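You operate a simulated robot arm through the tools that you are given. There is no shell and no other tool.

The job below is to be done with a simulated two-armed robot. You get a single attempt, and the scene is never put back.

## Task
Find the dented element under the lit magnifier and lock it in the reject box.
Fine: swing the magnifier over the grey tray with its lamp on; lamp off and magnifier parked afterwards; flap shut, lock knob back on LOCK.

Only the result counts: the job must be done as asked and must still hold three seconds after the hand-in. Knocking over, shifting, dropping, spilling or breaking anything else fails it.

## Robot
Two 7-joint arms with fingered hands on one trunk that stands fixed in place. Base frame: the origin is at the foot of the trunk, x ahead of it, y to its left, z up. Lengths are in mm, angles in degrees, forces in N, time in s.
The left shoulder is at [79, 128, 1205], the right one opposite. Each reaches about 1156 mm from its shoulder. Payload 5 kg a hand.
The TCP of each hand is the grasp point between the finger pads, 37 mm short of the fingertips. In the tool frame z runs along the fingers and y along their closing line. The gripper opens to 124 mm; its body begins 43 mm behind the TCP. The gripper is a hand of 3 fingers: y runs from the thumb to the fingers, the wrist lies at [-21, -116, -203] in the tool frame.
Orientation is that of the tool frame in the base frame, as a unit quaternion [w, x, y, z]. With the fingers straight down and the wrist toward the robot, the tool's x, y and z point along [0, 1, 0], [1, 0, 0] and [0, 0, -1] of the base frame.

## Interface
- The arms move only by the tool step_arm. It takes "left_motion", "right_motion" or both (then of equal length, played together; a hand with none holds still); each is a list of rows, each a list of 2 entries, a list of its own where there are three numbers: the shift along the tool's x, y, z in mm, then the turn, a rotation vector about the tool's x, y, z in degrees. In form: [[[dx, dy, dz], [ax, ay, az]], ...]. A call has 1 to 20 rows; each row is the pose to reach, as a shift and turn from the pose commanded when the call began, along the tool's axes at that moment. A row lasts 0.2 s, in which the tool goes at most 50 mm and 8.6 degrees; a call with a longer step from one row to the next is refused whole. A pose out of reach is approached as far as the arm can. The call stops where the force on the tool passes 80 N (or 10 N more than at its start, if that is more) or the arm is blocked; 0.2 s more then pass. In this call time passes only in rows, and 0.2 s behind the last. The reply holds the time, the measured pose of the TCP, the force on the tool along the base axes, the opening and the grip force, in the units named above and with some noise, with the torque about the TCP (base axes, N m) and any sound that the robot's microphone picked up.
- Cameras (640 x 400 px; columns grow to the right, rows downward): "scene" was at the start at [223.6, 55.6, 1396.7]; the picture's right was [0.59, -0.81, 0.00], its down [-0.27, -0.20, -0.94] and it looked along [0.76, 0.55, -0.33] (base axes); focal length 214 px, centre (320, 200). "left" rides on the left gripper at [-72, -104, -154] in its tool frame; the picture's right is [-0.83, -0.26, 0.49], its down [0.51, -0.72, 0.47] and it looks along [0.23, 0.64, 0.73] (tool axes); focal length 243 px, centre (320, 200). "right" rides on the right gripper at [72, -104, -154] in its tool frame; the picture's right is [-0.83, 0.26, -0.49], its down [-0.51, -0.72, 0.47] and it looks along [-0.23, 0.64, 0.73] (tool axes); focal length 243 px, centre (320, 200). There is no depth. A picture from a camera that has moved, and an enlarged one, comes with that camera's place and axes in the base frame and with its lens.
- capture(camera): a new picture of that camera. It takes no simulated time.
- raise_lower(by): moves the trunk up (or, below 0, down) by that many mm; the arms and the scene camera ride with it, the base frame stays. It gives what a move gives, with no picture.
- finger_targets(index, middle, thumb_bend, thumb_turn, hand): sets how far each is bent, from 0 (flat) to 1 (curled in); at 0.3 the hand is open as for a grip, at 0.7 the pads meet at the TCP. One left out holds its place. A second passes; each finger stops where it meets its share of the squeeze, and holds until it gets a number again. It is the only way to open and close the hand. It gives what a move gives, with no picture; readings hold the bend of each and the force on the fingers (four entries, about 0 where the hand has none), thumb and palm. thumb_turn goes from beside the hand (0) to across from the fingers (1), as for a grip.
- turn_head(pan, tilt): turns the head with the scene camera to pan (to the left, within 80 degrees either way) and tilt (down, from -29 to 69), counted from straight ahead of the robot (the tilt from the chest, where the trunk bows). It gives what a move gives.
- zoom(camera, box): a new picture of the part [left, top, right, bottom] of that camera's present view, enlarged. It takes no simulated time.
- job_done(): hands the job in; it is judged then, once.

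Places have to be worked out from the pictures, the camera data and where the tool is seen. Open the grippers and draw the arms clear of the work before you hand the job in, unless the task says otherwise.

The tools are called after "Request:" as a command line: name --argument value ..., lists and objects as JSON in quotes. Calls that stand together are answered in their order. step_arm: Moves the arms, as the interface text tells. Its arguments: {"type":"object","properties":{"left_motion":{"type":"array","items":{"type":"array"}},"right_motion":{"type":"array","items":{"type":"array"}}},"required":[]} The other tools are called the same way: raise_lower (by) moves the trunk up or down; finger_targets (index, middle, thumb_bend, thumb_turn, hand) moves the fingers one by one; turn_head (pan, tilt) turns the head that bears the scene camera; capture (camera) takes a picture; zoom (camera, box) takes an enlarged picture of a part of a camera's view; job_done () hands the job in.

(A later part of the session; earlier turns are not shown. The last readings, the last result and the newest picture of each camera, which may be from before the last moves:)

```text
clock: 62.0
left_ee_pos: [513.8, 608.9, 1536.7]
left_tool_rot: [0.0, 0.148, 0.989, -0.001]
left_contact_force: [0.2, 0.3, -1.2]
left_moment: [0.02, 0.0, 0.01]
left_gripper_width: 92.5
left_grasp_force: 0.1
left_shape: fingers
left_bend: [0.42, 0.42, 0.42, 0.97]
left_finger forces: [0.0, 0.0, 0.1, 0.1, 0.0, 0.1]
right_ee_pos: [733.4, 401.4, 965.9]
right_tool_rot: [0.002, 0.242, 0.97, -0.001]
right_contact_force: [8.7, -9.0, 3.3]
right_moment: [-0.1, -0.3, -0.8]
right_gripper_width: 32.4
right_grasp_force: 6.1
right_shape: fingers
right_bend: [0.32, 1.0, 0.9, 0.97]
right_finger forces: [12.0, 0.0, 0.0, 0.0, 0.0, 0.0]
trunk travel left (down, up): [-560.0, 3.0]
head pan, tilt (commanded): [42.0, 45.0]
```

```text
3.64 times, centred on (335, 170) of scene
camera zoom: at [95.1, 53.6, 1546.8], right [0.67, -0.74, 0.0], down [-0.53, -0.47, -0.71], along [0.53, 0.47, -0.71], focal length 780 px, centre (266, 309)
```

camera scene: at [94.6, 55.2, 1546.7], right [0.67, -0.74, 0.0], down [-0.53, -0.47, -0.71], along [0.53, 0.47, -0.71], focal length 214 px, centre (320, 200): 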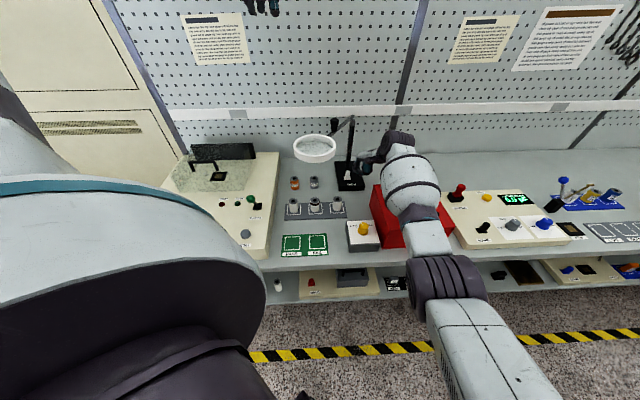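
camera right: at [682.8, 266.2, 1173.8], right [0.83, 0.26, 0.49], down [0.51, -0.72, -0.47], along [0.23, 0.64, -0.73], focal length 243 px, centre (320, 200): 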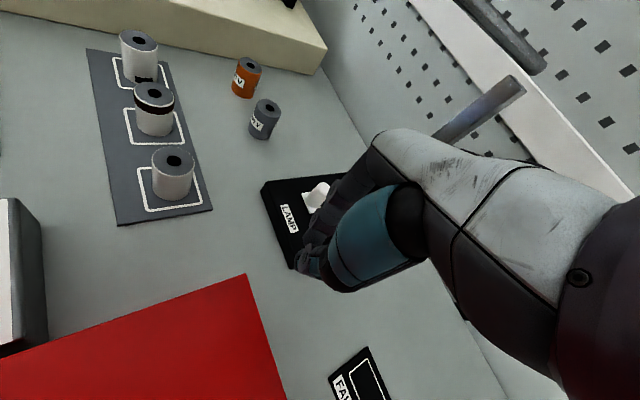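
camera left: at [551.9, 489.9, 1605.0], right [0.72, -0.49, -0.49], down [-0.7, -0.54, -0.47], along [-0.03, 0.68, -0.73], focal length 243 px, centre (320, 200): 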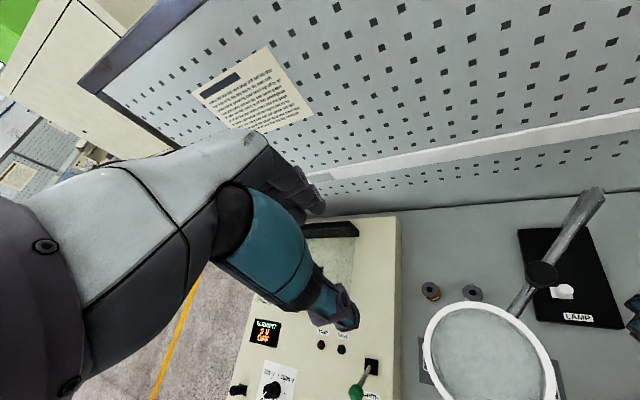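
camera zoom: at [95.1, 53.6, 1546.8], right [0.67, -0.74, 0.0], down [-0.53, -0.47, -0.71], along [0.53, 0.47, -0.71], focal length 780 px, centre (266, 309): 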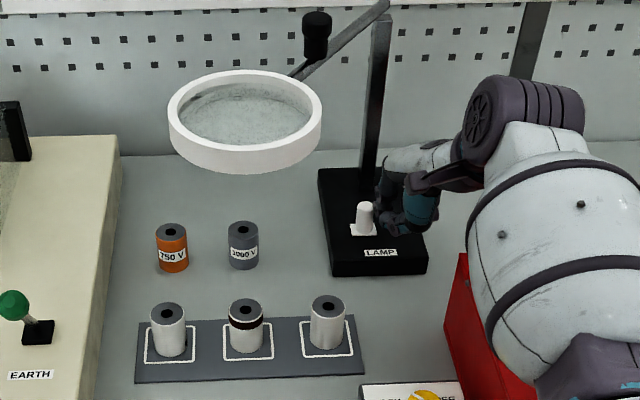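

At ~12 N to the left nothing tilts, so that is not the direction. I go over to the peg's left side and try pushing right.

Request:
step_arm --right_motion '[[[-8, -2.5, 0], [0, 0, 0]], [[-8, -2.5, -35], [0, 0, 0]], [[16, 5, -35], [0, 0, 0]], [[38, 11, -35], [0, 0, 0]], [[38, 11, -18], [0, 0, 0]], [[38, 11, 0], [0, 0, 0]], [[38, 11, 0], [0, 0, 0]]]'

Request:
zoom --camera "left" --box '[500, 220, 600, 320]'

Request:
zoom --camera "scene" --box '[325, 130, 385, 200]'

```text
clock: 63.6
left_ee_pos: [514.1, 610.5, 1537.3]
left_tool_rot: [0.0, 0.148, 0.989, 0.0]
left_contact_force: [1.1, 0.6, 0.3]
left_moment: [0.0, -0.01, -0.03]
left_gripper_width: 92.5
left_grasp_force: 0.0
left_shape: fingers
left_bend: [0.42, 0.42, 0.42, 0.97]
left_finger forces: [0.0, 0.1, 0.0, 0.0, 0.1, 0.1]
right_ee_pos: [703.8, 431.3, 965.1]
right_tool_rot: [0.002, 0.242, 0.97, -0.001]
right_contact_force: [0.4, 1.0, 0.2]
right_moment: [0.03, 0.02, 0.01]
right_gripper_width: 33.7
right_grasp_force: 0.1
right_shape: fingers
right_bend: [0.3, 1.0, 0.9, 0.97]
right_finger forces: [0.0, 0.1, 0.1, 0.0, 0.0, 0.0]
trunk travel left (down, up): [-560.0, 3.0]
head pan, tilt (commanded): [42.0, 45.0]
```

```text
4.00 times, centred on (550, 270) of left
camera zoom: at [552.0, 490.4, 1689.8], right [0.72, -0.49, -0.49], down [-0.7, -0.54, -0.47], along [-0.03, 0.68, -0.73], focal length 970 px, centre (-600, -80)
```

zoom: 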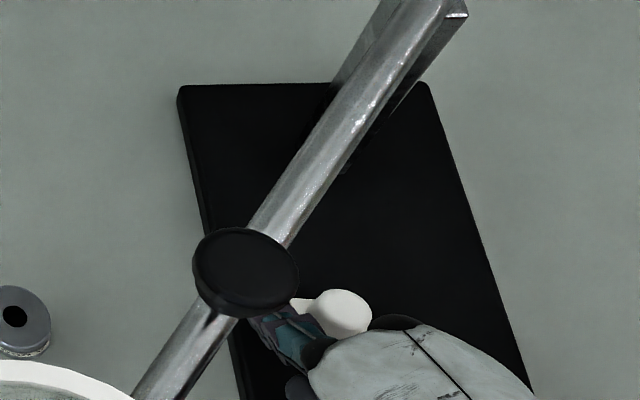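

```text
5.71 times, centred on (355, 165) of scene
camera zoom: at [94.2, 55.4, 1546.7], right [0.67, -0.74, 0.0], down [-0.53, -0.47, -0.71], along [0.53, 0.47, -0.71], focal length 1226 px, centre (120, 400)
```

zoom: 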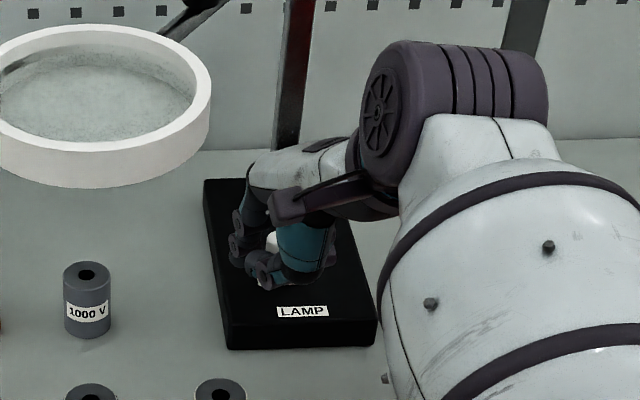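

Finger is now left of the peg. I push right in small steps.

Request:
step_arm --right_motion '[[[-9.6, -2.9, 0], [0, 0, 0]], [[-12.4, -3.8, 0], [0, 0, 0]], [[-15.3, -4.6, 0], [0, 0, 0]], [[-18.2, -5.5, 0], [0, 0, 0]]]'

Request:
zoom --camera "left" --box '[500, 220, 600, 320]'

Request:
zoom --camera "scene" --box '[325, 130, 385, 200]'

```text
clock: 64.6
left_ee_pos: [515.2, 611.3, 1536.6]
left_tool_rot: [0.0, 0.147, 0.989, 0.0]
left_contact_force: [-0.5, -0.8, 0.1]
left_moment: [0.04, 0.0, 0.0]
left_gripper_width: 92.5
left_grasp_force: 0.1
left_shape: fingers
left_bend: [0.42, 0.42, 0.42, 0.97]
left_finger forces: [0.0, 0.0, 0.0, 0.0, 0.1, 0.1]
right_ee_pos: [717.5, 418.2, 966.1]
right_tool_rot: [0.002, 0.241, 0.97, -0.002]
right_contact_force: [-2.3, 1.8, 0.4]
right_moment: [0.03, 0.05, 0.18]
right_gripper_width: 33.9
right_grasp_force: 1.1
right_shape: fingers
right_bend: [0.3, 1.0, 0.9, 0.97]
right_finger forces: [2.7, 0.0, 0.0, 0.0, 0.1, 0.0]
trunk travel left (down, up): [-560.0, 3.0]
head pan, tilt (commanded): [42.0, 45.0]
```

```text
4.00 times, centred on (550, 270) of left
camera zoom: at [551.8, 490.2, 1689.8], right [0.72, -0.49, -0.49], down [-0.7, -0.54, -0.47], along [-0.03, 0.68, -0.73], focal length 970 px, centre (-600, -80)
```

zoom: 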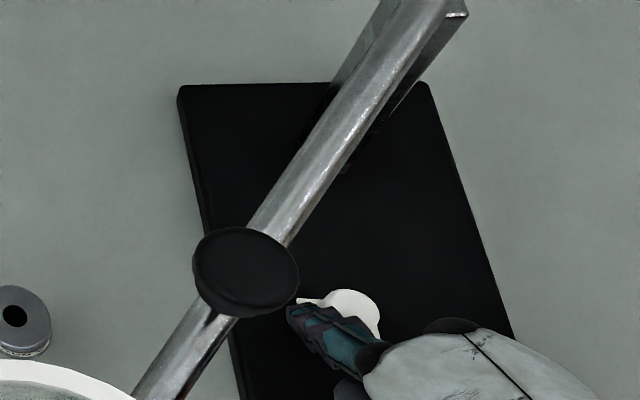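

```text
5.71 times, centred on (355, 165) of scene
camera zoom: at [94.0, 55.3, 1546.7], right [0.67, -0.74, 0.0], down [-0.53, -0.47, -0.71], along [0.53, 0.47, -0.71], focal length 1226 px, centre (120, 400)
```

zoom: 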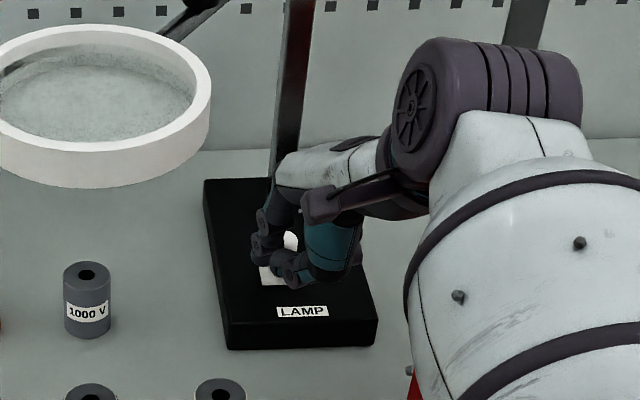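

The peg's top shifted to the right with only ~3 N — it tilts to the right. I keep pushing.

Request:
step_arm --right_motion '[[[-2.9, -0.9, 0], [0, 0, 0]], [[-5.7, -1.7, 0], [0, 0, 0]], [[-8.6, -2.6, 0], [0, 0, 0]], [[-11.5, -3.5, 0], [0, 0, 0]]]'

Request:
zoom --camera "left" --box '[400, 220, 640, 400]'

Request:
zoom --camera "scene" --box '[285, 115, 385, 225]'

```text
clock: 65.6
left_ee_pos: [513.8, 610.5, 1536.6]
left_tool_rot: [0.0, 0.148, 0.989, 0.0]
left_contact_force: [-0.5, 0.2, -0.3]
left_moment: [0.01, 0.0, 0.0]
left_gripper_width: 92.4
left_grasp_force: 0.0
left_shape: fingers
left_bend: [0.42, 0.42, 0.42, 0.97]
left_finger forces: [0.1, 0.0, 0.0, 0.0, 0.1, 0.0]
right_ee_pos: [727.9, 409.0, 966.5]
right_tool_rot: [0.002, 0.242, 0.97, -0.002]
right_contact_force: [-0.1, 0.1, 0.0]
right_moment: [-0.02, 0.01, -0.01]
right_gripper_width: 33.8
right_grasp_force: 0.7
right_shape: fingers
right_bend: [0.3, 1.0, 0.9, 0.97]
right_finger forces: [0.3, 0.0, 0.0, 0.0, 0.0, 0.0]
trunk travel left (down, up): [-560.0, 3.0]
head pan, tilt (commanded): [42.0, 45.0]
```

```text
2.22 times, centred on (520, 310) of left
camera zoom: at [552.1, 490.1, 1689.8], right [0.72, -0.49, -0.49], down [-0.7, -0.54, -0.47], along [-0.03, 0.68, -0.73], focal length 539 px, centre (-124, -44)
```

zoom: 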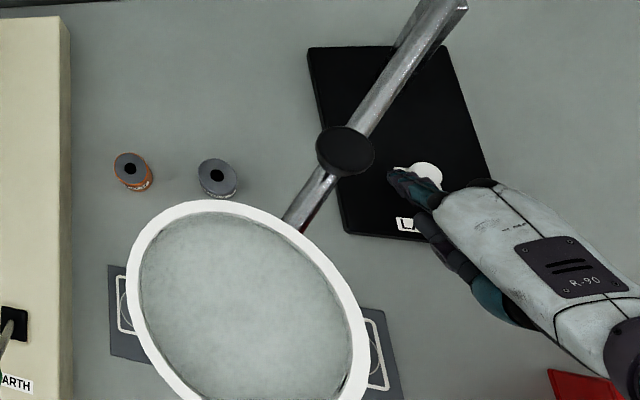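

```text
3.64 times, centred on (335, 170) of scene
camera zoom: at [94.3, 55.2, 1546.7], right [0.67, -0.74, 0.0], down [-0.53, -0.47, -0.71], along [0.53, 0.47, -0.71], focal length 780 px, centre (266, 309)
```

zoom: 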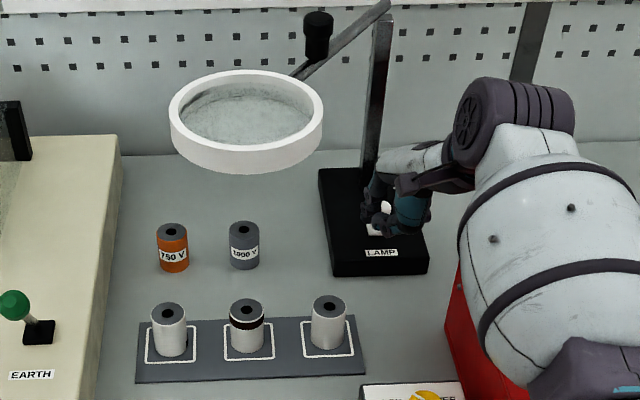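

It moved with hardly any force. I continue to the end of its throw.

Request:
step_arm --right_motion '[[[-3.8, -1.2, 0], [0, 0, 0]], [[-7.7, -2.3, 0], [0, 0, 0]], [[-11.5, -3.5, 0], [0, 0, 0]]]'

Request:
zoom --camera "left" --box '[400, 220, 640, 400]'

Request:
zoom --camera "scene" --box '[325, 130, 385, 200]'

```text
clock: 66.4
left_ee_pos: [513.4, 611.0, 1537.2]
left_tool_rot: [0.0, 0.147, 0.989, 0.0]
left_contact_force: [0.2, 0.5, 0.6]
left_moment: [0.01, 0.02, 0.02]
left_gripper_width: 92.4
left_grasp_force: 0.1
left_shape: fingers
left_bend: [0.42, 0.42, 0.42, 0.97]
left_finger forces: [0.0, 0.1, 0.1, 0.0, 0.0, 0.0]
right_ee_pos: [735.6, 400.5, 966.6]
right_tool_rot: [0.003, 0.241, 0.97, -0.002]
right_contact_force: [-1.5, 1.0, 0.9]
right_moment: [0.06, 0.08, 0.15]
right_gripper_width: 34.1
right_grasp_force: 0.6
right_shape: fingers
right_bend: [0.3, 1.0, 0.9, 0.97]
right_finger forces: [2.0, 0.1, 0.0, 0.1, 0.0, 0.1]
trunk travel left (down, up): [-560.0, 3.0]
head pan, tilt (commanded): [42.0, 45.0]
```

```text
2.22 times, centred on (520, 310) of left
camera zoom: at [551.8, 490.3, 1689.8], right [0.72, -0.49, -0.49], down [-0.7, -0.54, -0.47], along [-0.03, 0.68, -0.73], focal length 539 px, centre (-124, -44)
```

zoom: 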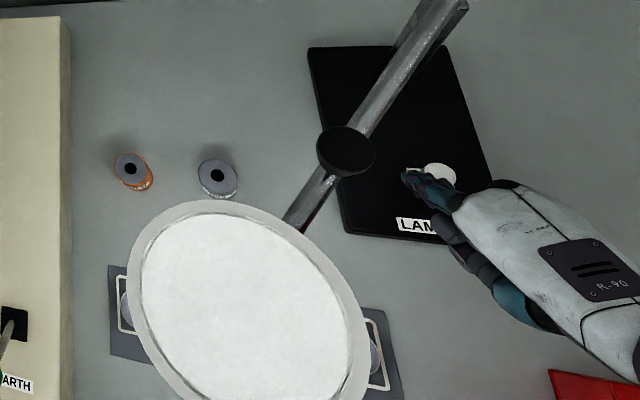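

```text
5.71 times, centred on (355, 165) of scene
camera zoom: at [94.0, 55.4, 1546.7], right [0.67, -0.74, 0.0], down [-0.53, -0.47, -0.71], along [0.53, 0.47, -0.71], focal length 1226 px, centre (120, 400)
```

zoom: 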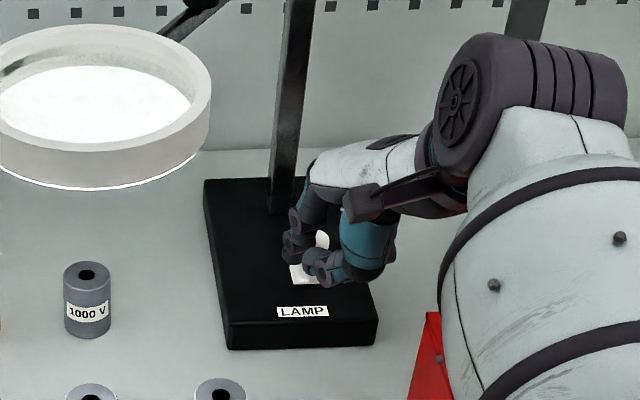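

The lamp is lit (bright lens, light beneath) with the lever to the right. I ease the finger off and lift away, then check it stays on and inspect the elements.

Request:
step_arm --right_motion '[[[5, 1.5, 0], [0, 0, 0]], [[7, 2, -20], [0, 0, 0]], [[7, 2, -45], [0, 0, 0]], [[-10, -30, -60], [0, 0, 0]], [[-30, -65, -80], [0, 0, 0]], [[-50, -100, -110], [0, 0, 0]], [[-70, -120, -150], [0, 0, 0]]]'

Request:
capture --camera "scene"

Request:
zoom --camera "scene" --box '[280, 190, 350, 225]'

Request:
zoom --camera "scene" --box '[325, 130, 385, 200]'

```text
refused: row 6 steps farther than a row can; nothing moved
```

```text
taken
camera scene: at [94.0, 55.4, 1546.7], right [0.67, -0.74, 0.0], down [-0.53, -0.47, -0.71], along [0.53, 0.47, -0.71], focal length 214 px, centre (320, 200)
```

scene: 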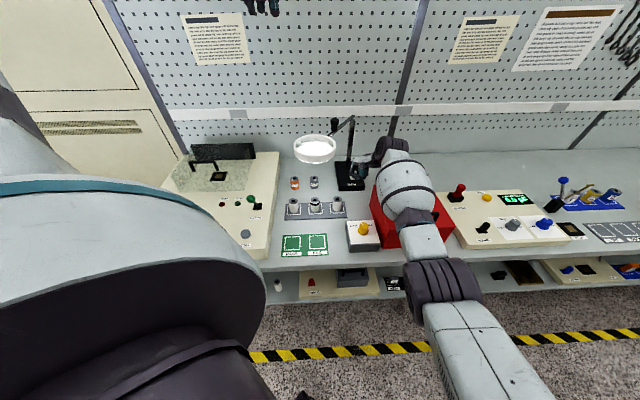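

```text
9.14 times, centred on (315, 208) of scene
camera zoom: at [94.0, 55.4, 1546.7], right [0.67, -0.74, 0.0], down [-0.53, -0.47, -0.71], along [0.53, 0.47, -0.71], focal length 1961 px, centre (366, 131)
```

zoom: 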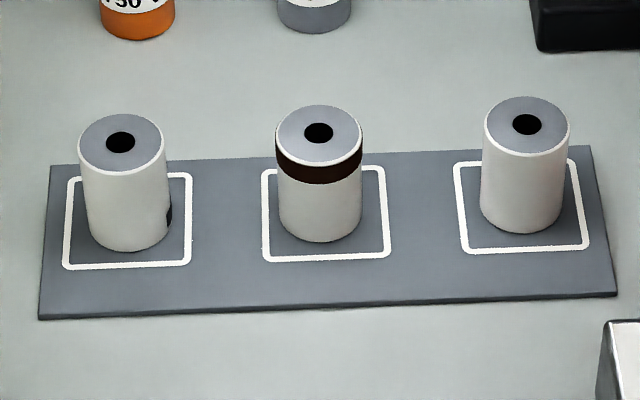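

```text
5.71 times, centred on (355, 165) of scene
camera zoom: at [94.0, 55.4, 1546.7], right [0.67, -0.74, 0.0], down [-0.53, -0.47, -0.71], along [0.53, 0.47, -0.71], focal length 1226 px, centre (120, 400)
```

zoom: 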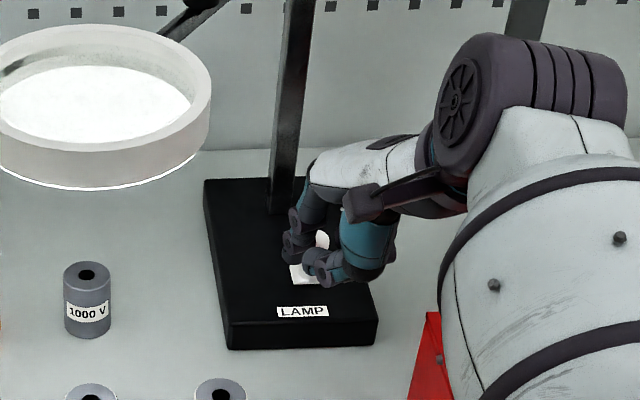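

The step was too large; I redo the withdrawal with shorter steps.

Request:
step_arm --right_motion '[[[5, 1.5, 0], [0, 0, 0]], [[7, 2, -20], [0, 0, 0]], [[7, 2, -45], [0, 0, 0]], [[-5, -20, -65], [0, 0, 0]], [[-20, -45, -85], [0, 0, 0]], [[-35, -70, -110], [0, 0, 0]], [[-50, -95, -135], [0, 0, 0]], [[-65, -115, -160], [0, 0, 0]]]'

Request:
zoom --camera "scene" --box '[270, 115, 390, 225]'

Request:
capture --camera "right"

Request:
capture --camera "left"

```text
clock: 68.2
left_ee_pos: [514.4, 609.1, 1536.9]
left_tool_rot: [0.0, 0.148, 0.989, 0.0]
left_contact_force: [-0.2, -0.3, 0.7]
left_moment: [0.02, -0.01, 0.04]
left_gripper_width: 92.4
left_grasp_force: 0.1
left_shape: fingers
left_bend: [0.42, 0.42, 0.42, 0.97]
left_finger forces: [0.0, 0.0, 0.1, 0.1, 0.0, 0.0]
right_ee_pos: [737.1, 267.3, 1127.9]
right_tool_rot: [0.002, 0.242, 0.97, 0.0]
right_contact_force: [-0.3, -0.6, -0.1]
right_moment: [0.0, -0.06, -0.04]
right_gripper_width: 33.7
right_grasp_force: 0.0
right_shape: fingers
right_bend: [0.3, 1.0, 0.9, 0.97]
right_finger forces: [0.0, 0.1, 0.1, 0.1, 0.0, 0.1]
trunk travel left (down, up): [-560.0, 3.0]
head pan, tilt (commanded): [42.0, 45.0]
```

```text
3.64 times, centred on (330, 170) of scene
camera zoom: at [94.2, 53.9, 1546.8], right [0.67, -0.74, 0.0], down [-0.53, -0.47, -0.71], along [0.53, 0.47, -0.71], focal length 780 px, centre (284, 309)
```

zoom: 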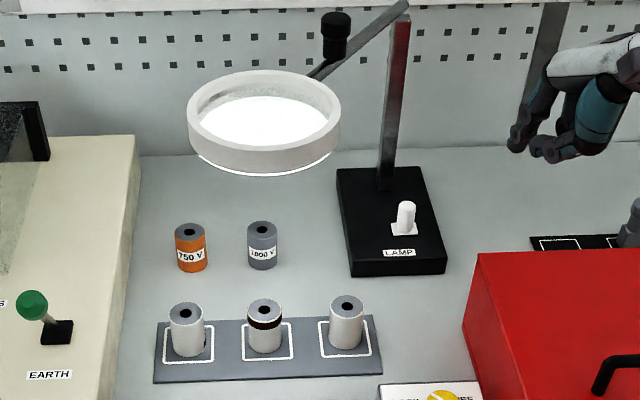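

```text
taken
camera right: at [623.3, 210.5, 1282.1], right [0.85, -0.16, 0.5], down [0.11, -0.88, -0.47], along [0.51, 0.46, -0.73], focal length 243 px, centre (320, 200)
```

right: 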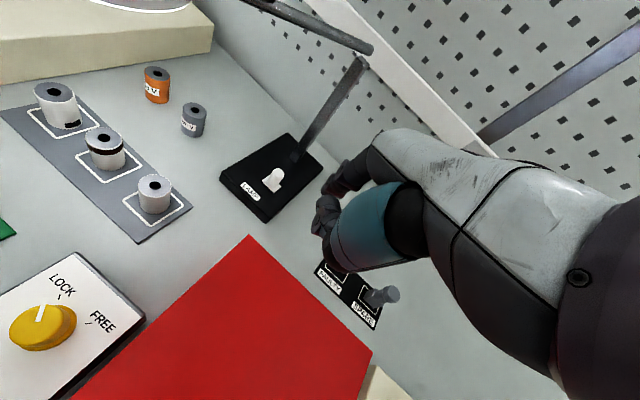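

```text
taken
camera left: at [551.8, 488.7, 1690.6], right [0.72, -0.49, -0.49], down [-0.7, -0.54, -0.47], along [-0.03, 0.68, -0.73], focal length 243 px, centre (320, 200)
```

left: 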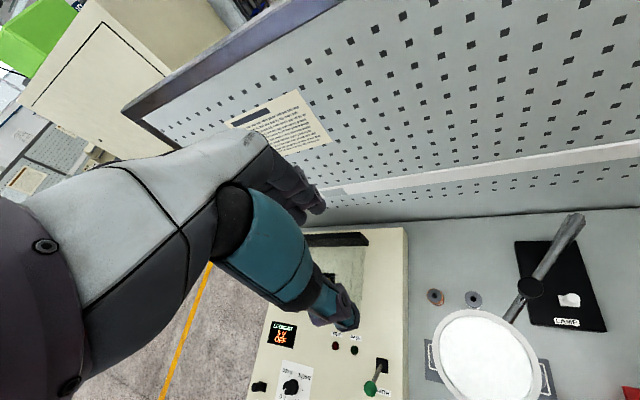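

The lamp stays on. From the right camera I zoom on the three elements' right/front sides.

Request:
zoom --camera "right" --box '[20, 70, 100, 140]'

Request:
zoom --camera "right" --box '[70, 115, 140, 185]'

Request:
zoom --camera "right" --box '[120, 160, 200, 230]'

```text
5.71 times, centred on (60, 105) of right
camera zoom: at [623.3, 210.5, 1282.1], right [0.85, -0.16, 0.5], down [0.11, -0.88, -0.47], along [0.51, 0.46, -0.73], focal length 1386 px, centre (1806, 743)
```

zoom: 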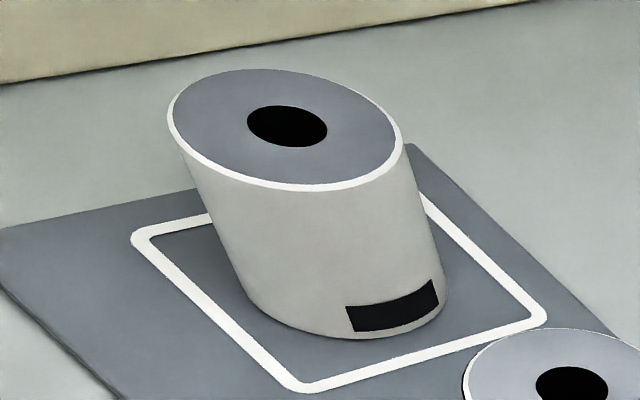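

```text
5.71 times, centred on (105, 150) of right
camera zoom: at [623.3, 210.5, 1282.1], right [0.85, -0.16, 0.5], down [0.11, -0.88, -0.47], along [0.51, 0.46, -0.73], focal length 1386 px, centre (1549, 486)
```

zoom: 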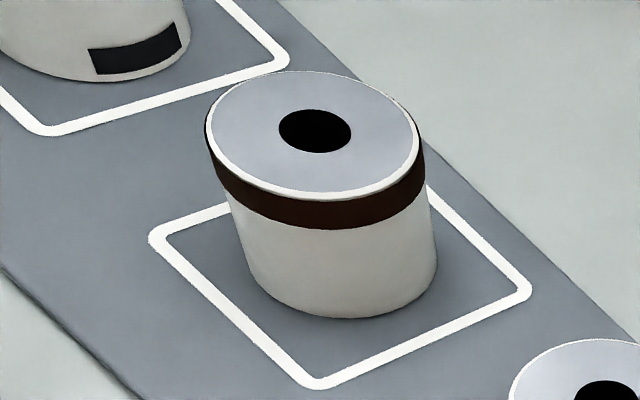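

```text
5.71 times, centred on (160, 195) of right
camera zoom: at [623.3, 210.5, 1282.1], right [0.85, -0.16, 0.5], down [0.11, -0.88, -0.47], along [0.51, 0.46, -0.73], focal length 1386 px, centre (1234, 229)
```

zoom: 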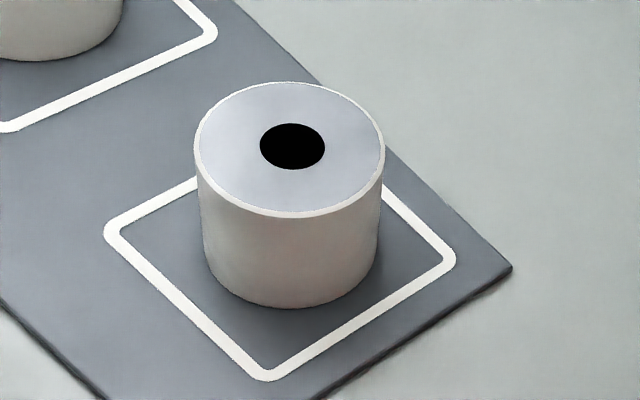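

Element 1 has a dark rectangular dent-like patch, element 2 a brown band, element 3 is clean from front, left and right. I want to see the back sides too. First I raise the right hand away, then lower the trunk a bit for left reach.

Request:
step_arm --right_motion '[[[-10, -10, -40], [0, 0, 0]], [[-20, -20, -80], [0, 0, 0]], [[-30, -40, -120], [0, 0, 0]], [[-40, -60, -160], [0, 0, 0]]]'

Request:
raise_lower --by -85

Request:
step_arm --left_motion '[[[0, 25, 0], [0, 0, 7]], [[0, 50, 0], [0, 0, 14]], [[-5, 80, 0], [0, 0, 21]], [[-30, 105, 0], [0, 0, 28]], [[-60, 125, 0], [0, 0, 28]], [[-83, 135, 0], [0, 0, 28]], [[-83, 135, 0], [0, 0, 28]]]'

Request:
capture --camera "scene"

Request:
capture --camera "left"

```text
clock: 69.2
left_ee_pos: [513.8, 608.3, 1537.7]
left_tool_rot: [0.001, 0.148, 0.989, 0.0]
left_contact_force: [0.4, 0.2, 0.7]
left_moment: [0.03, 0.0, 0.0]
left_gripper_width: 92.1
left_grasp_force: 0.1
left_shape: fingers
left_bend: [0.42, 0.42, 0.42, 0.97]
left_finger forces: [0.0, 0.1, 0.0, 0.0, 0.0, 0.0]
right_ee_pos: [742.6, 197.1, 1287.8]
right_tool_rot: [0.002, 0.242, 0.97, -0.001]
right_contact_force: [-0.2, 0.4, 0.1]
right_moment: [0.07, -0.03, 0.0]
right_gripper_width: 33.9
right_grasp_force: 0.1
right_shape: fingers
right_bend: [0.3, 1.0, 0.9, 0.97]
right_finger forces: [0.0, 0.0, 0.1, 0.0, 0.0, 0.0]
trunk travel left (down, up): [-560.0, 3.0]
head pan, tilt (commanded): [42.0, 45.0]
```

```text
clock: 70.4
left_ee_pos: [514.0, 610.9, 1451.9]
left_tool_rot: [0.001, 0.149, 0.989, 0.0]
left_contact_force: [0.6, 0.2, -0.3]
left_moment: [-0.01, -0.01, -0.04]
left_gripper_width: 92.3
left_grasp_force: 0.0
left_shape: fingers
left_bend: [0.42, 0.42, 0.42, 0.97]
left_finger forces: [0.0, 0.0, 0.1, 0.0, 0.0, 0.0]
right_ee_pos: [745.0, 197.9, 1202.4]
right_tool_rot: [0.002, 0.242, 0.97, 0.0]
right_contact_force: [-0.2, -0.5, 0.7]
right_moment: [0.01, 0.0, 0.01]
right_gripper_width: 33.9
right_grasp_force: 0.0
right_shape: fingers
right_bend: [0.3, 1.0, 0.9, 0.97]
right_finger forces: [0.1, 0.0, 0.0, 0.0, 0.0, 0.0]
trunk travel left (down, up): [-475.0, 88.0]
head pan, tilt (commanded): [42.0, 45.0]
```

```text
clock: 72.0
left_ee_pos: [632.2, 716.1, 1451.8]
left_tool_rot: [0.001, 0.383, 0.924, 0.0]
left_contact_force: [0.4, 0.4, -0.3]
left_moment: [-0.01, -0.01, 0.0]
left_gripper_width: 92.4
left_grasp_force: 0.1
left_shape: fingers
left_bend: [0.42, 0.42, 0.42, 0.97]
left_finger forces: [0.1, 0.0, 0.1, 0.0, 0.1, 0.1]
right_ee_pos: [744.5, 197.8, 1201.1]
right_tool_rot: [0.002, 0.242, 0.97, -0.002]
right_contact_force: [-1.3, 0.6, 0.0]
right_moment: [0.01, -0.03, 0.04]
right_gripper_width: 34.0
right_grasp_force: 0.1
right_shape: fingers
right_bend: [0.3, 1.0, 0.9, 0.97]
right_finger forces: [0.0, 0.0, 0.0, 0.0, 0.0, 0.0]
trunk travel left (down, up): [-475.0, 88.0]
head pan, tilt (commanded): [42.0, 45.0]
```

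```text
taken
camera scene: at [177.3, 55.9, 1444.3], right [0.67, -0.74, 0.0], down [-0.53, -0.47, -0.71], along [0.53, 0.47, -0.71], focal length 214 px, centre (320, 200)
```

scene: 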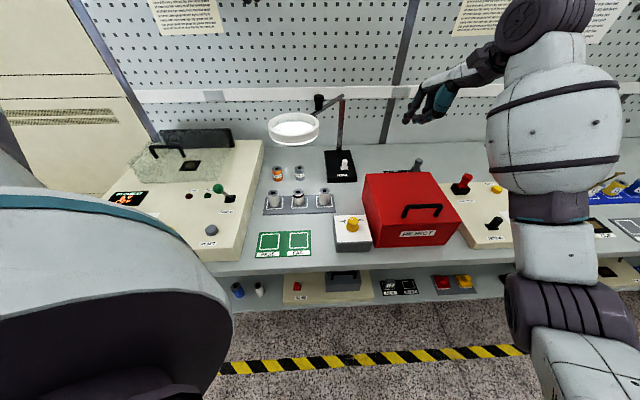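

```text
taken
camera left: at [609.1, 591.4, 1604.7], right [0.4, -0.77, -0.49], down [-0.87, -0.15, -0.47], along [0.29, 0.62, -0.73], focal length 243 px, centre (320, 200)
```

left: 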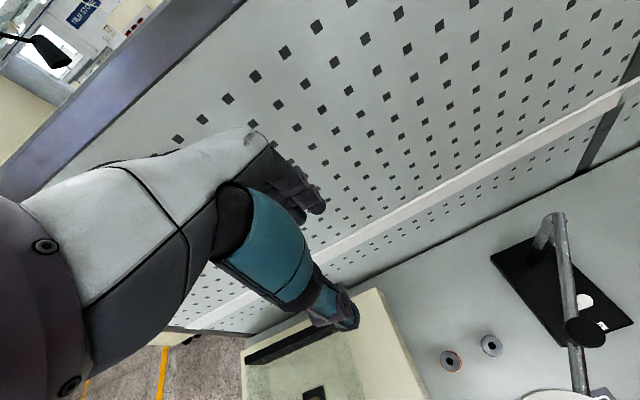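

Now I tilt the left hand back 30° and descend behind the lens so its camera can look down at the elements' back sides.

Request:
step_arm --left_motion '[[[0, -1, 43], [4.3, 0, 0]], [[0, -3, 86], [8.6, 0, 0]], [[0, -4, 129], [12.9, 0, 0]], [[0, -6, 171], [17.1, 0, 0]], [[0, -7, 214], [21.4, 0, 0]], [[0, -9, 257], [25.7, 0, 0]], [[0, -10, 295], [30, 0, 0]], [[0, -10, 295], [30, 0, 0]]]'

Request:
capture --camera "left"

Request:
capture --camera "scene"

```text
clock: 73.8
left_ee_pos: [625.5, 707.2, 1159.1]
left_tool_rot: [-0.099, 0.37, 0.892, -0.239]
left_contact_force: [-0.1, -0.6, 1.3]
left_moment: [0.01, 0.01, -0.04]
left_gripper_width: 92.2
left_grasp_force: 0.0
left_shape: fingers
left_bend: [0.42, 0.42, 0.42, 0.97]
left_finger forces: [0.1, 0.0, 0.0, 0.1, 0.0, 0.1]
right_ee_pos: [743.6, 198.2, 1203.1]
right_tool_rot: [0.002, 0.242, 0.97, -0.001]
right_contact_force: [0.8, -0.1, 1.2]
right_moment: [0.01, 0.0, 0.03]
right_gripper_width: 33.8
right_grasp_force: 0.2
right_shape: fingers
right_bend: [0.3, 1.0, 0.9, 0.97]
right_finger forces: [0.0, 0.1, 0.0, 0.0, 0.1, 0.0]
trunk travel left (down, up): [-475.0, 88.0]
head pan, tilt (commanded): [42.0, 45.0]
```

```text
taken
camera left: at [666.2, 647.0, 1342.7], right [0.25, -0.92, -0.29], down [-0.97, -0.25, -0.05], along [-0.03, 0.3, -0.95], focal length 243 px, centre (320, 200)
```

left: 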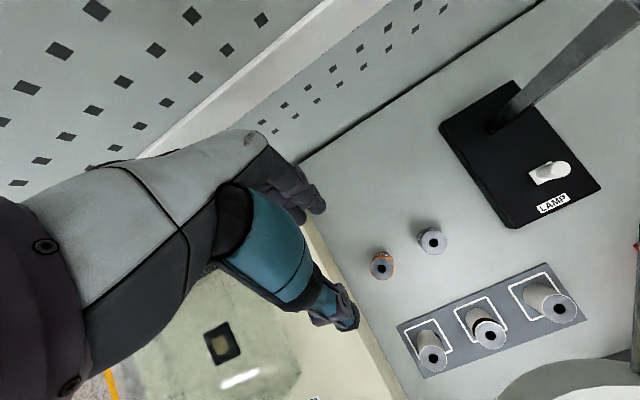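

```text
taken
camera scene: at [177.0, 54.7, 1444.4], right [0.67, -0.74, 0.0], down [-0.53, -0.47, -0.71], along [0.53, 0.47, -0.71], focal length 214 px, centre (320, 200)
```

scene: 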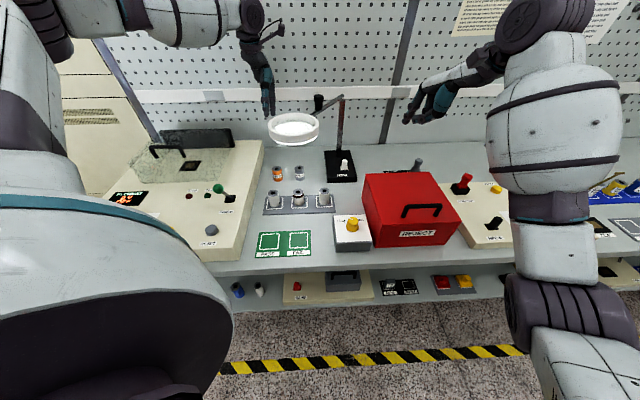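

Excellent view of the elements' back sides. Zooming on each.

Request:
zoom --camera "left" --box '[400, 310, 470, 380]'

Request:
zoom --camera "left" --box '[450, 290, 520, 360]'

Request:
zoom --camera "left" --box '[510, 265, 590, 335]'

```text
5.71 times, centred on (435, 345) of left
camera zoom: at [666.2, 647.0, 1342.7], right [0.25, -0.92, -0.29], down [-0.97, -0.25, -0.05], along [-0.03, 0.3, -0.95], focal length 1386 px, centre (-337, -629)
```

zoom: 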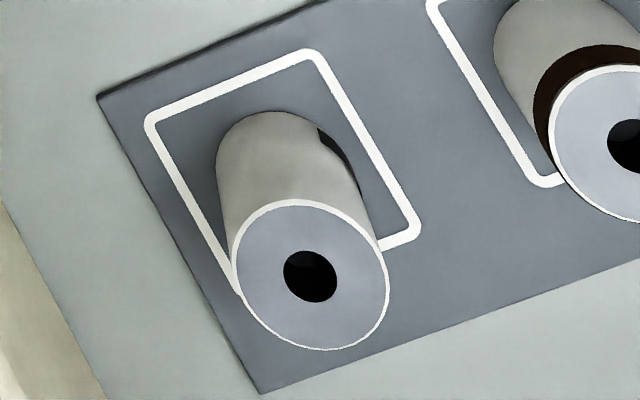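

```text
5.71 times, centred on (485, 325) of left
camera zoom: at [666.2, 647.0, 1342.7], right [0.25, -0.92, -0.29], down [-0.97, -0.25, -0.05], along [-0.03, 0.3, -0.95], focal length 1386 px, centre (-623, -514)
```

zoom: 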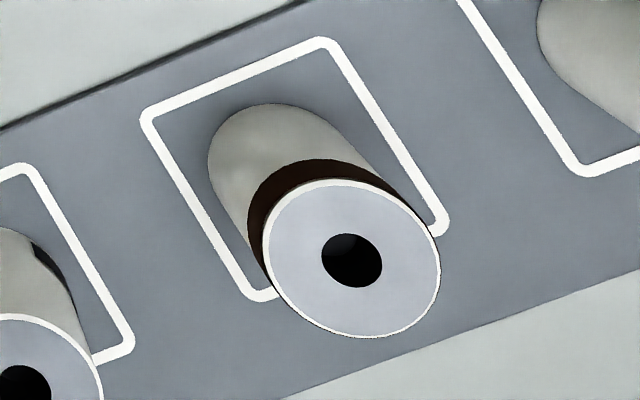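

```text
5.71 times, centred on (550, 300) of left
camera zoom: at [666.2, 647.0, 1342.7], right [0.25, -0.92, -0.29], down [-0.97, -0.25, -0.05], along [-0.03, 0.3, -0.95], focal length 1386 px, centre (-994, -371)
```

zoom: 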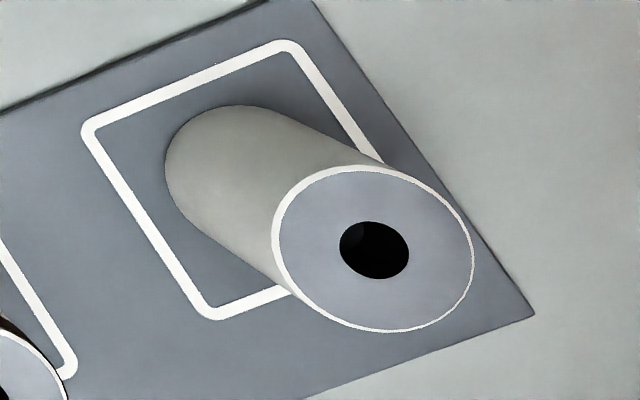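

All sides are now checked under the lit lamp: element 3 is sound, element 2 has only a scorch band, and element 1 (left, top at ≈(-50, 713, 937)) carries the local dent. I withdraw the left hand up and to the front-left.

Request:
step_arm --left_motion '[[[0, 20, -38], [-6, 0, 0]], [[0, 40, -76], [-12, 0, 0]], [[0, 60, -114], [-18, 0, 0]], [[0, 75, -152], [-24, 0, 0]], [[0, 85, -190], [-30, 0, 0]], [[0, 85, -190], [-30, 0, 0]]]'

Request:
step_arm --left_motion '[[[0, -45, 0], [0, 0, 0]], [[0, -90, 0], [0, 0, 0]], [[0, -135, 0], [0, 0, 0]], [[5, -180, 0], [0, 0, 0]], [[10, -225, 0], [0, 0, 0]], [[15, -270, 0], [0, 0, 0]], [[20, -315, 0], [0, 0, 0]], [[25, -360, 0], [0, 0, 0]], [[30, -400, 0], [0, 0, 0]], [[30, -400, 0], [0, 0, 0]]]'

Request:
capture --camera "scene"

```text
clock: 74.7
left_ee_pos: [700.9, 782.1, 1228.3]
left_tool_rot: [-0.042, 0.382, 0.918, -0.095]
left_contact_force: [-19.4, -14.8, 5.6]
left_moment: [0.37, -0.23, 0.57]
left_gripper_width: 92.3
left_grasp_force: 12.4
left_shape: fingers
left_bend: [0.42, 0.62, 0.42, 0.97]
left_finger forces: [0.0, 24.6, 0.0, 0.0, 0.0, 0.0]
right_ee_pos: [740.7, 195.7, 1204.2]
right_tool_rot: [0.003, 0.242, 0.97, 0.0]
right_contact_force: [0.0, -0.4, -0.3]
right_moment: [-0.01, 0.01, 0.01]
right_gripper_width: 33.7
right_grasp_force: 0.2
right_shape: fingers
right_bend: [0.3, 1.0, 0.9, 0.97]
right_finger forces: [0.1, 0.0, 0.0, 0.1, 0.0, 0.0]
trunk travel left (down, up): [-475.0, 88.0]
head pan, tilt (commanded): [42.0, 45.0]
stopped in row 4 (left hand): the force on the tool passed its limit at 109 N (the readings are from after the stop); the commanded pose is now the measured one
```

```text
clock: 77.1
left_ee_pos: [359.8, 530.5, 1462.3]
left_tool_rot: [0.174, 0.393, 0.903, -0.004]
left_contact_force: [0.2, 0.2, -1.2]
left_moment: [0.01, 0.07, -0.02]
left_gripper_width: 92.7
left_grasp_force: 0.0
left_shape: fingers
left_bend: [0.42, 0.42, 0.42, 0.97]
left_finger forces: [0.0, 0.0, 0.0, 0.0, 0.0, 0.1]
right_ee_pos: [746.6, 199.0, 1199.9]
right_tool_rot: [0.002, 0.242, 0.97, -0.001]
right_contact_force: [0.1, 0.2, -0.4]
right_moment: [-0.01, 0.03, 0.03]
right_gripper_width: 33.9
right_grasp_force: 0.0
right_shape: fingers
right_bend: [0.3, 1.0, 0.9, 0.97]
right_finger forces: [0.0, 0.0, 0.0, 0.1, 0.1, 0.1]
trunk travel left (down, up): [-475.0, 88.0]
head pan, tilt (commanded): [42.0, 45.0]
stopped in row 10 (left hand): the arm was blocked; the commanded pose is now the measured one
```

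```text
taken
camera scene: at [180.6, 55.5, 1443.7], right [0.67, -0.74, 0.0], down [-0.53, -0.47, -0.71], along [0.52, 0.47, -0.71], focal length 214 px, centre (320, 200)
```

scene: 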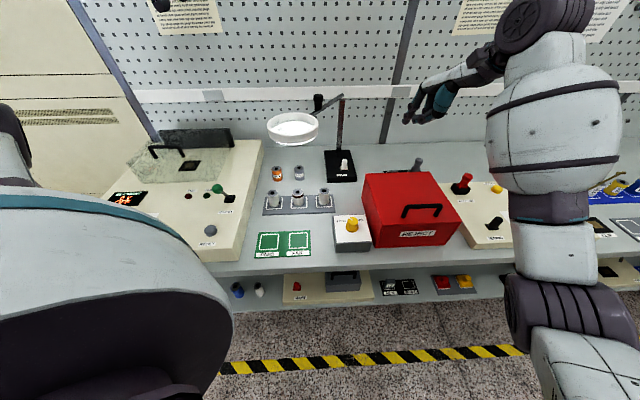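

My sign was wrong there: the tilted hand pushed its finger against the back wall before stopping (nothing else touched; lens, lamp and elements look unchanged). I now straighten the left hand and bring it forward to a clean pose.

Request:
step_arm --left_motion '[[[1.5, 24, 24], [2.4, 6.2, -0.7]], [[2.9, 48, 48], [4.8, 12.5, -1.3]], [[4.4, 71.8, 72.3], [7.3, 18.7, -2]], [[4.4, 71.8, 72.3], [7.3, 18.7, -2]]]'

Request:
zoom --camera "scene" --box '[230, 80, 390, 230]'

Request:
capture --camera "left"

```text
clock: 78.1
left_ee_pos: [420.0, 575.3, 1391.6]
left_tool_rot: [0.001, 0.385, 0.923, -0.001]
left_contact_force: [1.7, 0.3, -0.8]
left_moment: [-0.04, 0.04, -0.03]
left_gripper_width: 92.1
left_grasp_force: 0.1
left_shape: fingers
left_bend: [0.42, 0.42, 0.42, 0.97]
left_finger forces: [0.1, 0.0, 0.1, 0.1, 0.1, 0.0]
left hand out of reach, approached as far as the arm can: row 3, 4
right_ee_pos: [747.5, 198.5, 1199.5]
right_tool_rot: [0.0, 0.242, 0.97, -0.002]
right_contact_force: [0.3, 0.0, 0.2]
right_moment: [-0.01, 0.03, 0.04]
right_gripper_width: 34.1
right_grasp_force: 0.0
right_shape: fingers
right_bend: [0.3, 1.0, 0.9, 0.97]
right_finger forces: [0.1, 0.0, 0.0, 0.0, 0.0, 0.0]
trunk travel left (down, up): [-475.0, 88.0]
head pan, tilt (commanded): [42.0, 45.0]
```

```text
2.67 times, centred on (310, 155) of scene
camera zoom: at [181.5, 56.4, 1443.5], right [0.67, -0.74, 0.0], down [-0.53, -0.47, -0.71], along [0.52, 0.47, -0.71], focal length 572 px, centre (347, 320)
```

zoom: 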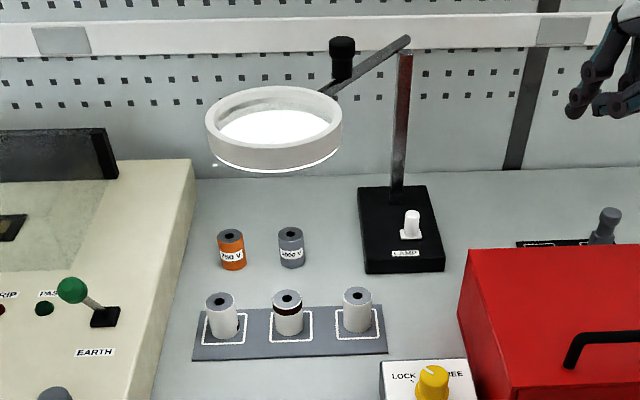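

```text
taken
camera left: at [397.1, 451.6, 1544.8], right [0.4, -0.77, -0.49], down [-0.87, -0.15, -0.47], along [0.29, 0.62, -0.73], focal length 243 px, centre (320, 200)
```

left: 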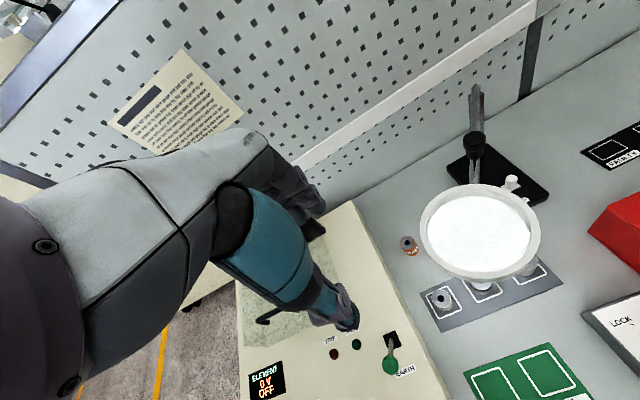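

Good: lens, lamp and elements are unchanged. Now the right hand: open its fingers and move above the LOCK knob (≈[529, 245], top z≈969) with yaw 95°, ready to turn clockwise.

Request:
finger_targets --hand "right" --index 0.48 --middle 0.48 --thumb_bend 0.48

Request:
step_arm --right_motion '[[[35.8, -10.2, 0], [0, 0, -5.5]], [[71.5, -20.4, 20], [0, 0, -11]], [[107.3, -30.7, 40], [0, 0, -16.5]], [[143, -40.9, 60], [0, 0, -22]], [[178.8, -51.1, 80], [0, 0, -27.5]], [[214.5, -61.3, 100], [0, 0, -33]], [[214.5, -61.3, 100], [0, 0, -33]]]'

Request:
capture --camera "scene"

Request:
capture --camera "right"

```text
clock: 79.1
left_ee_pos: [418.1, 574.6, 1393.3]
left_tool_rot: [0.003, 0.384, 0.923, 0.001]
left_contact_force: [0.1, 0.7, -0.2]
left_moment: [0.01, -0.01, -0.01]
left_gripper_width: 92.6
left_grasp_force: 0.1
left_shape: fingers
left_bend: [0.42, 0.42, 0.42, 0.97]
left_finger forces: [0.0, 0.0, 0.0, 0.0, 0.0, 0.1]
right_ee_pos: [744.5, 197.9, 1201.8]
right_tool_rot: [0.002, 0.241, 0.97, -0.002]
right_contact_force: [0.2, 0.5, -0.1]
right_moment: [0.02, 0.01, -0.02]
right_gripper_width: 73.7
right_grasp_force: 0.0
right_shape: fingers
right_bend: [0.48, 0.48, 0.48, 0.97]
right_finger forces: [0.0, 0.0, 0.1, 0.0, 0.0, 0.0]
trunk travel left (down, up): [-475.0, 88.0]
head pan, tilt (commanded): [42.0, 45.0]
```

```text
clock: 80.7
left_ee_pos: [415.9, 576.1, 1394.4]
left_tool_rot: [0.002, 0.384, 0.923, 0.001]
left_contact_force: [0.8, 0.4, 0.0]
left_moment: [0.01, -0.04, 0.0]
left_gripper_width: 92.4
left_grasp_force: 0.1
left_shape: fingers
left_bend: [0.42, 0.42, 0.42, 0.97]
left_finger forces: [0.1, 0.0, 0.0, 0.0, 0.0, 0.0]
right_ee_pos: [526.8, 244.4, 1100.4]
right_tool_rot: [0.002, -0.043, 0.999, -0.001]
right_contact_force: [0.5, -0.5, 0.2]
right_moment: [-0.03, 0.03, -0.01]
right_gripper_width: 74.0
right_grasp_force: 0.0
right_shape: fingers
right_bend: [0.48, 0.48, 0.48, 0.97]
right_finger forces: [0.0, 0.0, 0.0, 0.0, 0.0, 0.1]
trunk travel left (down, up): [-475.0, 88.0]
head pan, tilt (commanded): [42.0, 45.0]
```

```text
taken
camera scene: at [177.9, 55.1, 1444.2], right [0.67, -0.74, 0.0], down [-0.53, -0.47, -0.71], along [0.53, 0.47, -0.71], focal length 214 px, centre (320, 200)
```

scene: 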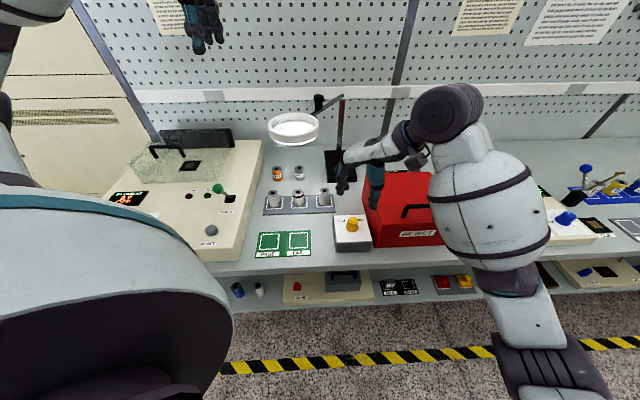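

```text
taken
camera right: at [461.6, 134.3, 1255.5], right [0.8, 0.34, 0.49], down [0.57, -0.68, -0.47], along [0.18, 0.66, -0.73], focal length 243 px, centre (320, 200)
```

right: 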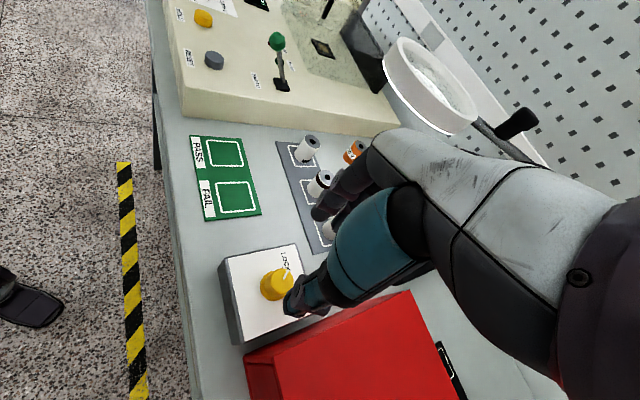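

I zoom on the knob from the right camera to refine its centre.

Request:
zoom --camera "right" --box '[215, 230, 345, 350]'

Request:
zoom --camera "scene" --box '[310, 180, 410, 280]'

```text
3.33 times, centred on (280, 290) of right
camera zoom: at [461.6, 134.3, 1255.5], right [0.8, 0.34, 0.49], down [0.57, -0.68, -0.47], along [0.18, 0.66, -0.73], focal length 809 px, centre (453, -100)
```

zoom: 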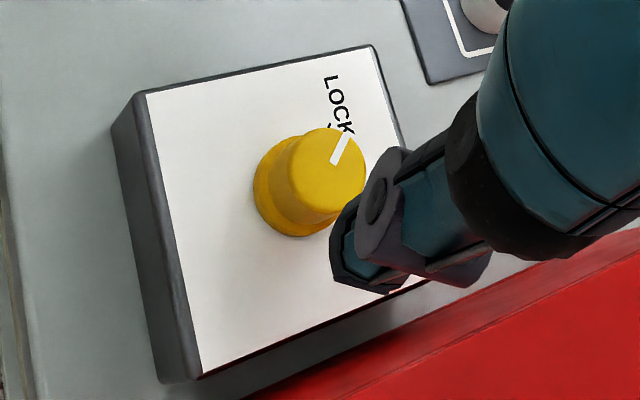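

```text
4.00 times, centred on (360, 230) of scene
camera zoom: at [177.9, 55.1, 1444.2], right [0.67, -0.74, 0.0], down [-0.53, -0.47, -0.71], along [0.53, 0.47, -0.71], focal length 858 px, centre (160, 80)
```

zoom: 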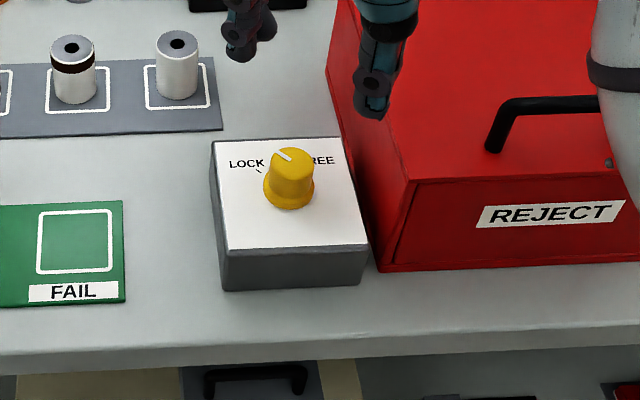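

Knob centre refined to ≈[532, 247.5]. I lower the open right hand over it.

Request:
step_arm --right_motion '[[[-5.5, 2.6, 30], [0, 0, 0]], [[-5.5, 2.6, 60], [0, 0, 0]], [[-5.5, 2.6, 90], [0, 0, 0]], [[-5.5, 2.6, 108], [0, 0, 0]], [[-5.5, 2.6, 108], [0, 0, 0]]]'

Request:
zoom --camera "right" --box '[220, 150, 400, 320]'

Request:
zoom --camera "scene" --box '[310, 180, 410, 280]'

```text
clock: 81.9
left_ee_pos: [416.6, 574.1, 1393.5]
left_tool_rot: [0.003, 0.384, 0.923, 0.0]
left_contact_force: [-0.4, -0.7, 0.7]
left_moment: [-0.04, 0.01, 0.01]
left_gripper_width: 92.4
left_grasp_force: 0.0
left_shape: fingers
left_bend: [0.42, 0.42, 0.42, 0.97]
left_finger forces: [0.0, 0.0, 0.1, 0.0, 0.0, 0.0]
right_ee_pos: [532.5, 247.7, 991.9]
right_tool_rot: [0.001, -0.044, 0.999, -0.001]
right_contact_force: [-0.1, -0.2, -0.2]
right_moment: [0.03, -0.01, 0.0]
right_gripper_width: 73.9
right_grasp_force: 0.2
right_shape: fingers
right_bend: [0.48, 0.48, 0.48, 0.97]
right_finger forces: [0.0, 0.0, 0.0, 0.1, 0.1, 0.0]
trunk travel left (down, up): [-475.0, 88.0]
head pan, tilt (commanded): [42.0, 45.0]
```

```text
2.35 times, centred on (310, 235) of right
camera zoom: at [467.6, 138.2, 1146.7], right [0.8, 0.34, 0.49], down [0.57, -0.68, -0.47], along [0.18, 0.66, -0.73], focal length 571 px, centre (344, 118)
```

zoom: 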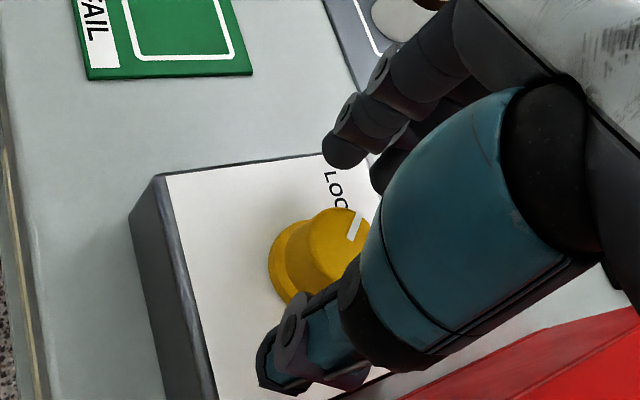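

```text
4.00 times, centred on (360, 230) of scene
camera zoom: at [177.7, 55.2, 1444.2], right [0.67, -0.74, 0.0], down [-0.53, -0.47, -0.71], along [0.53, 0.47, -0.71], focal length 858 px, centre (160, 80)
```

zoom: 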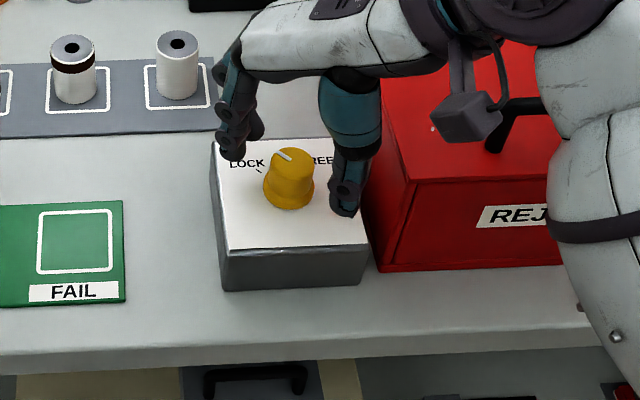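

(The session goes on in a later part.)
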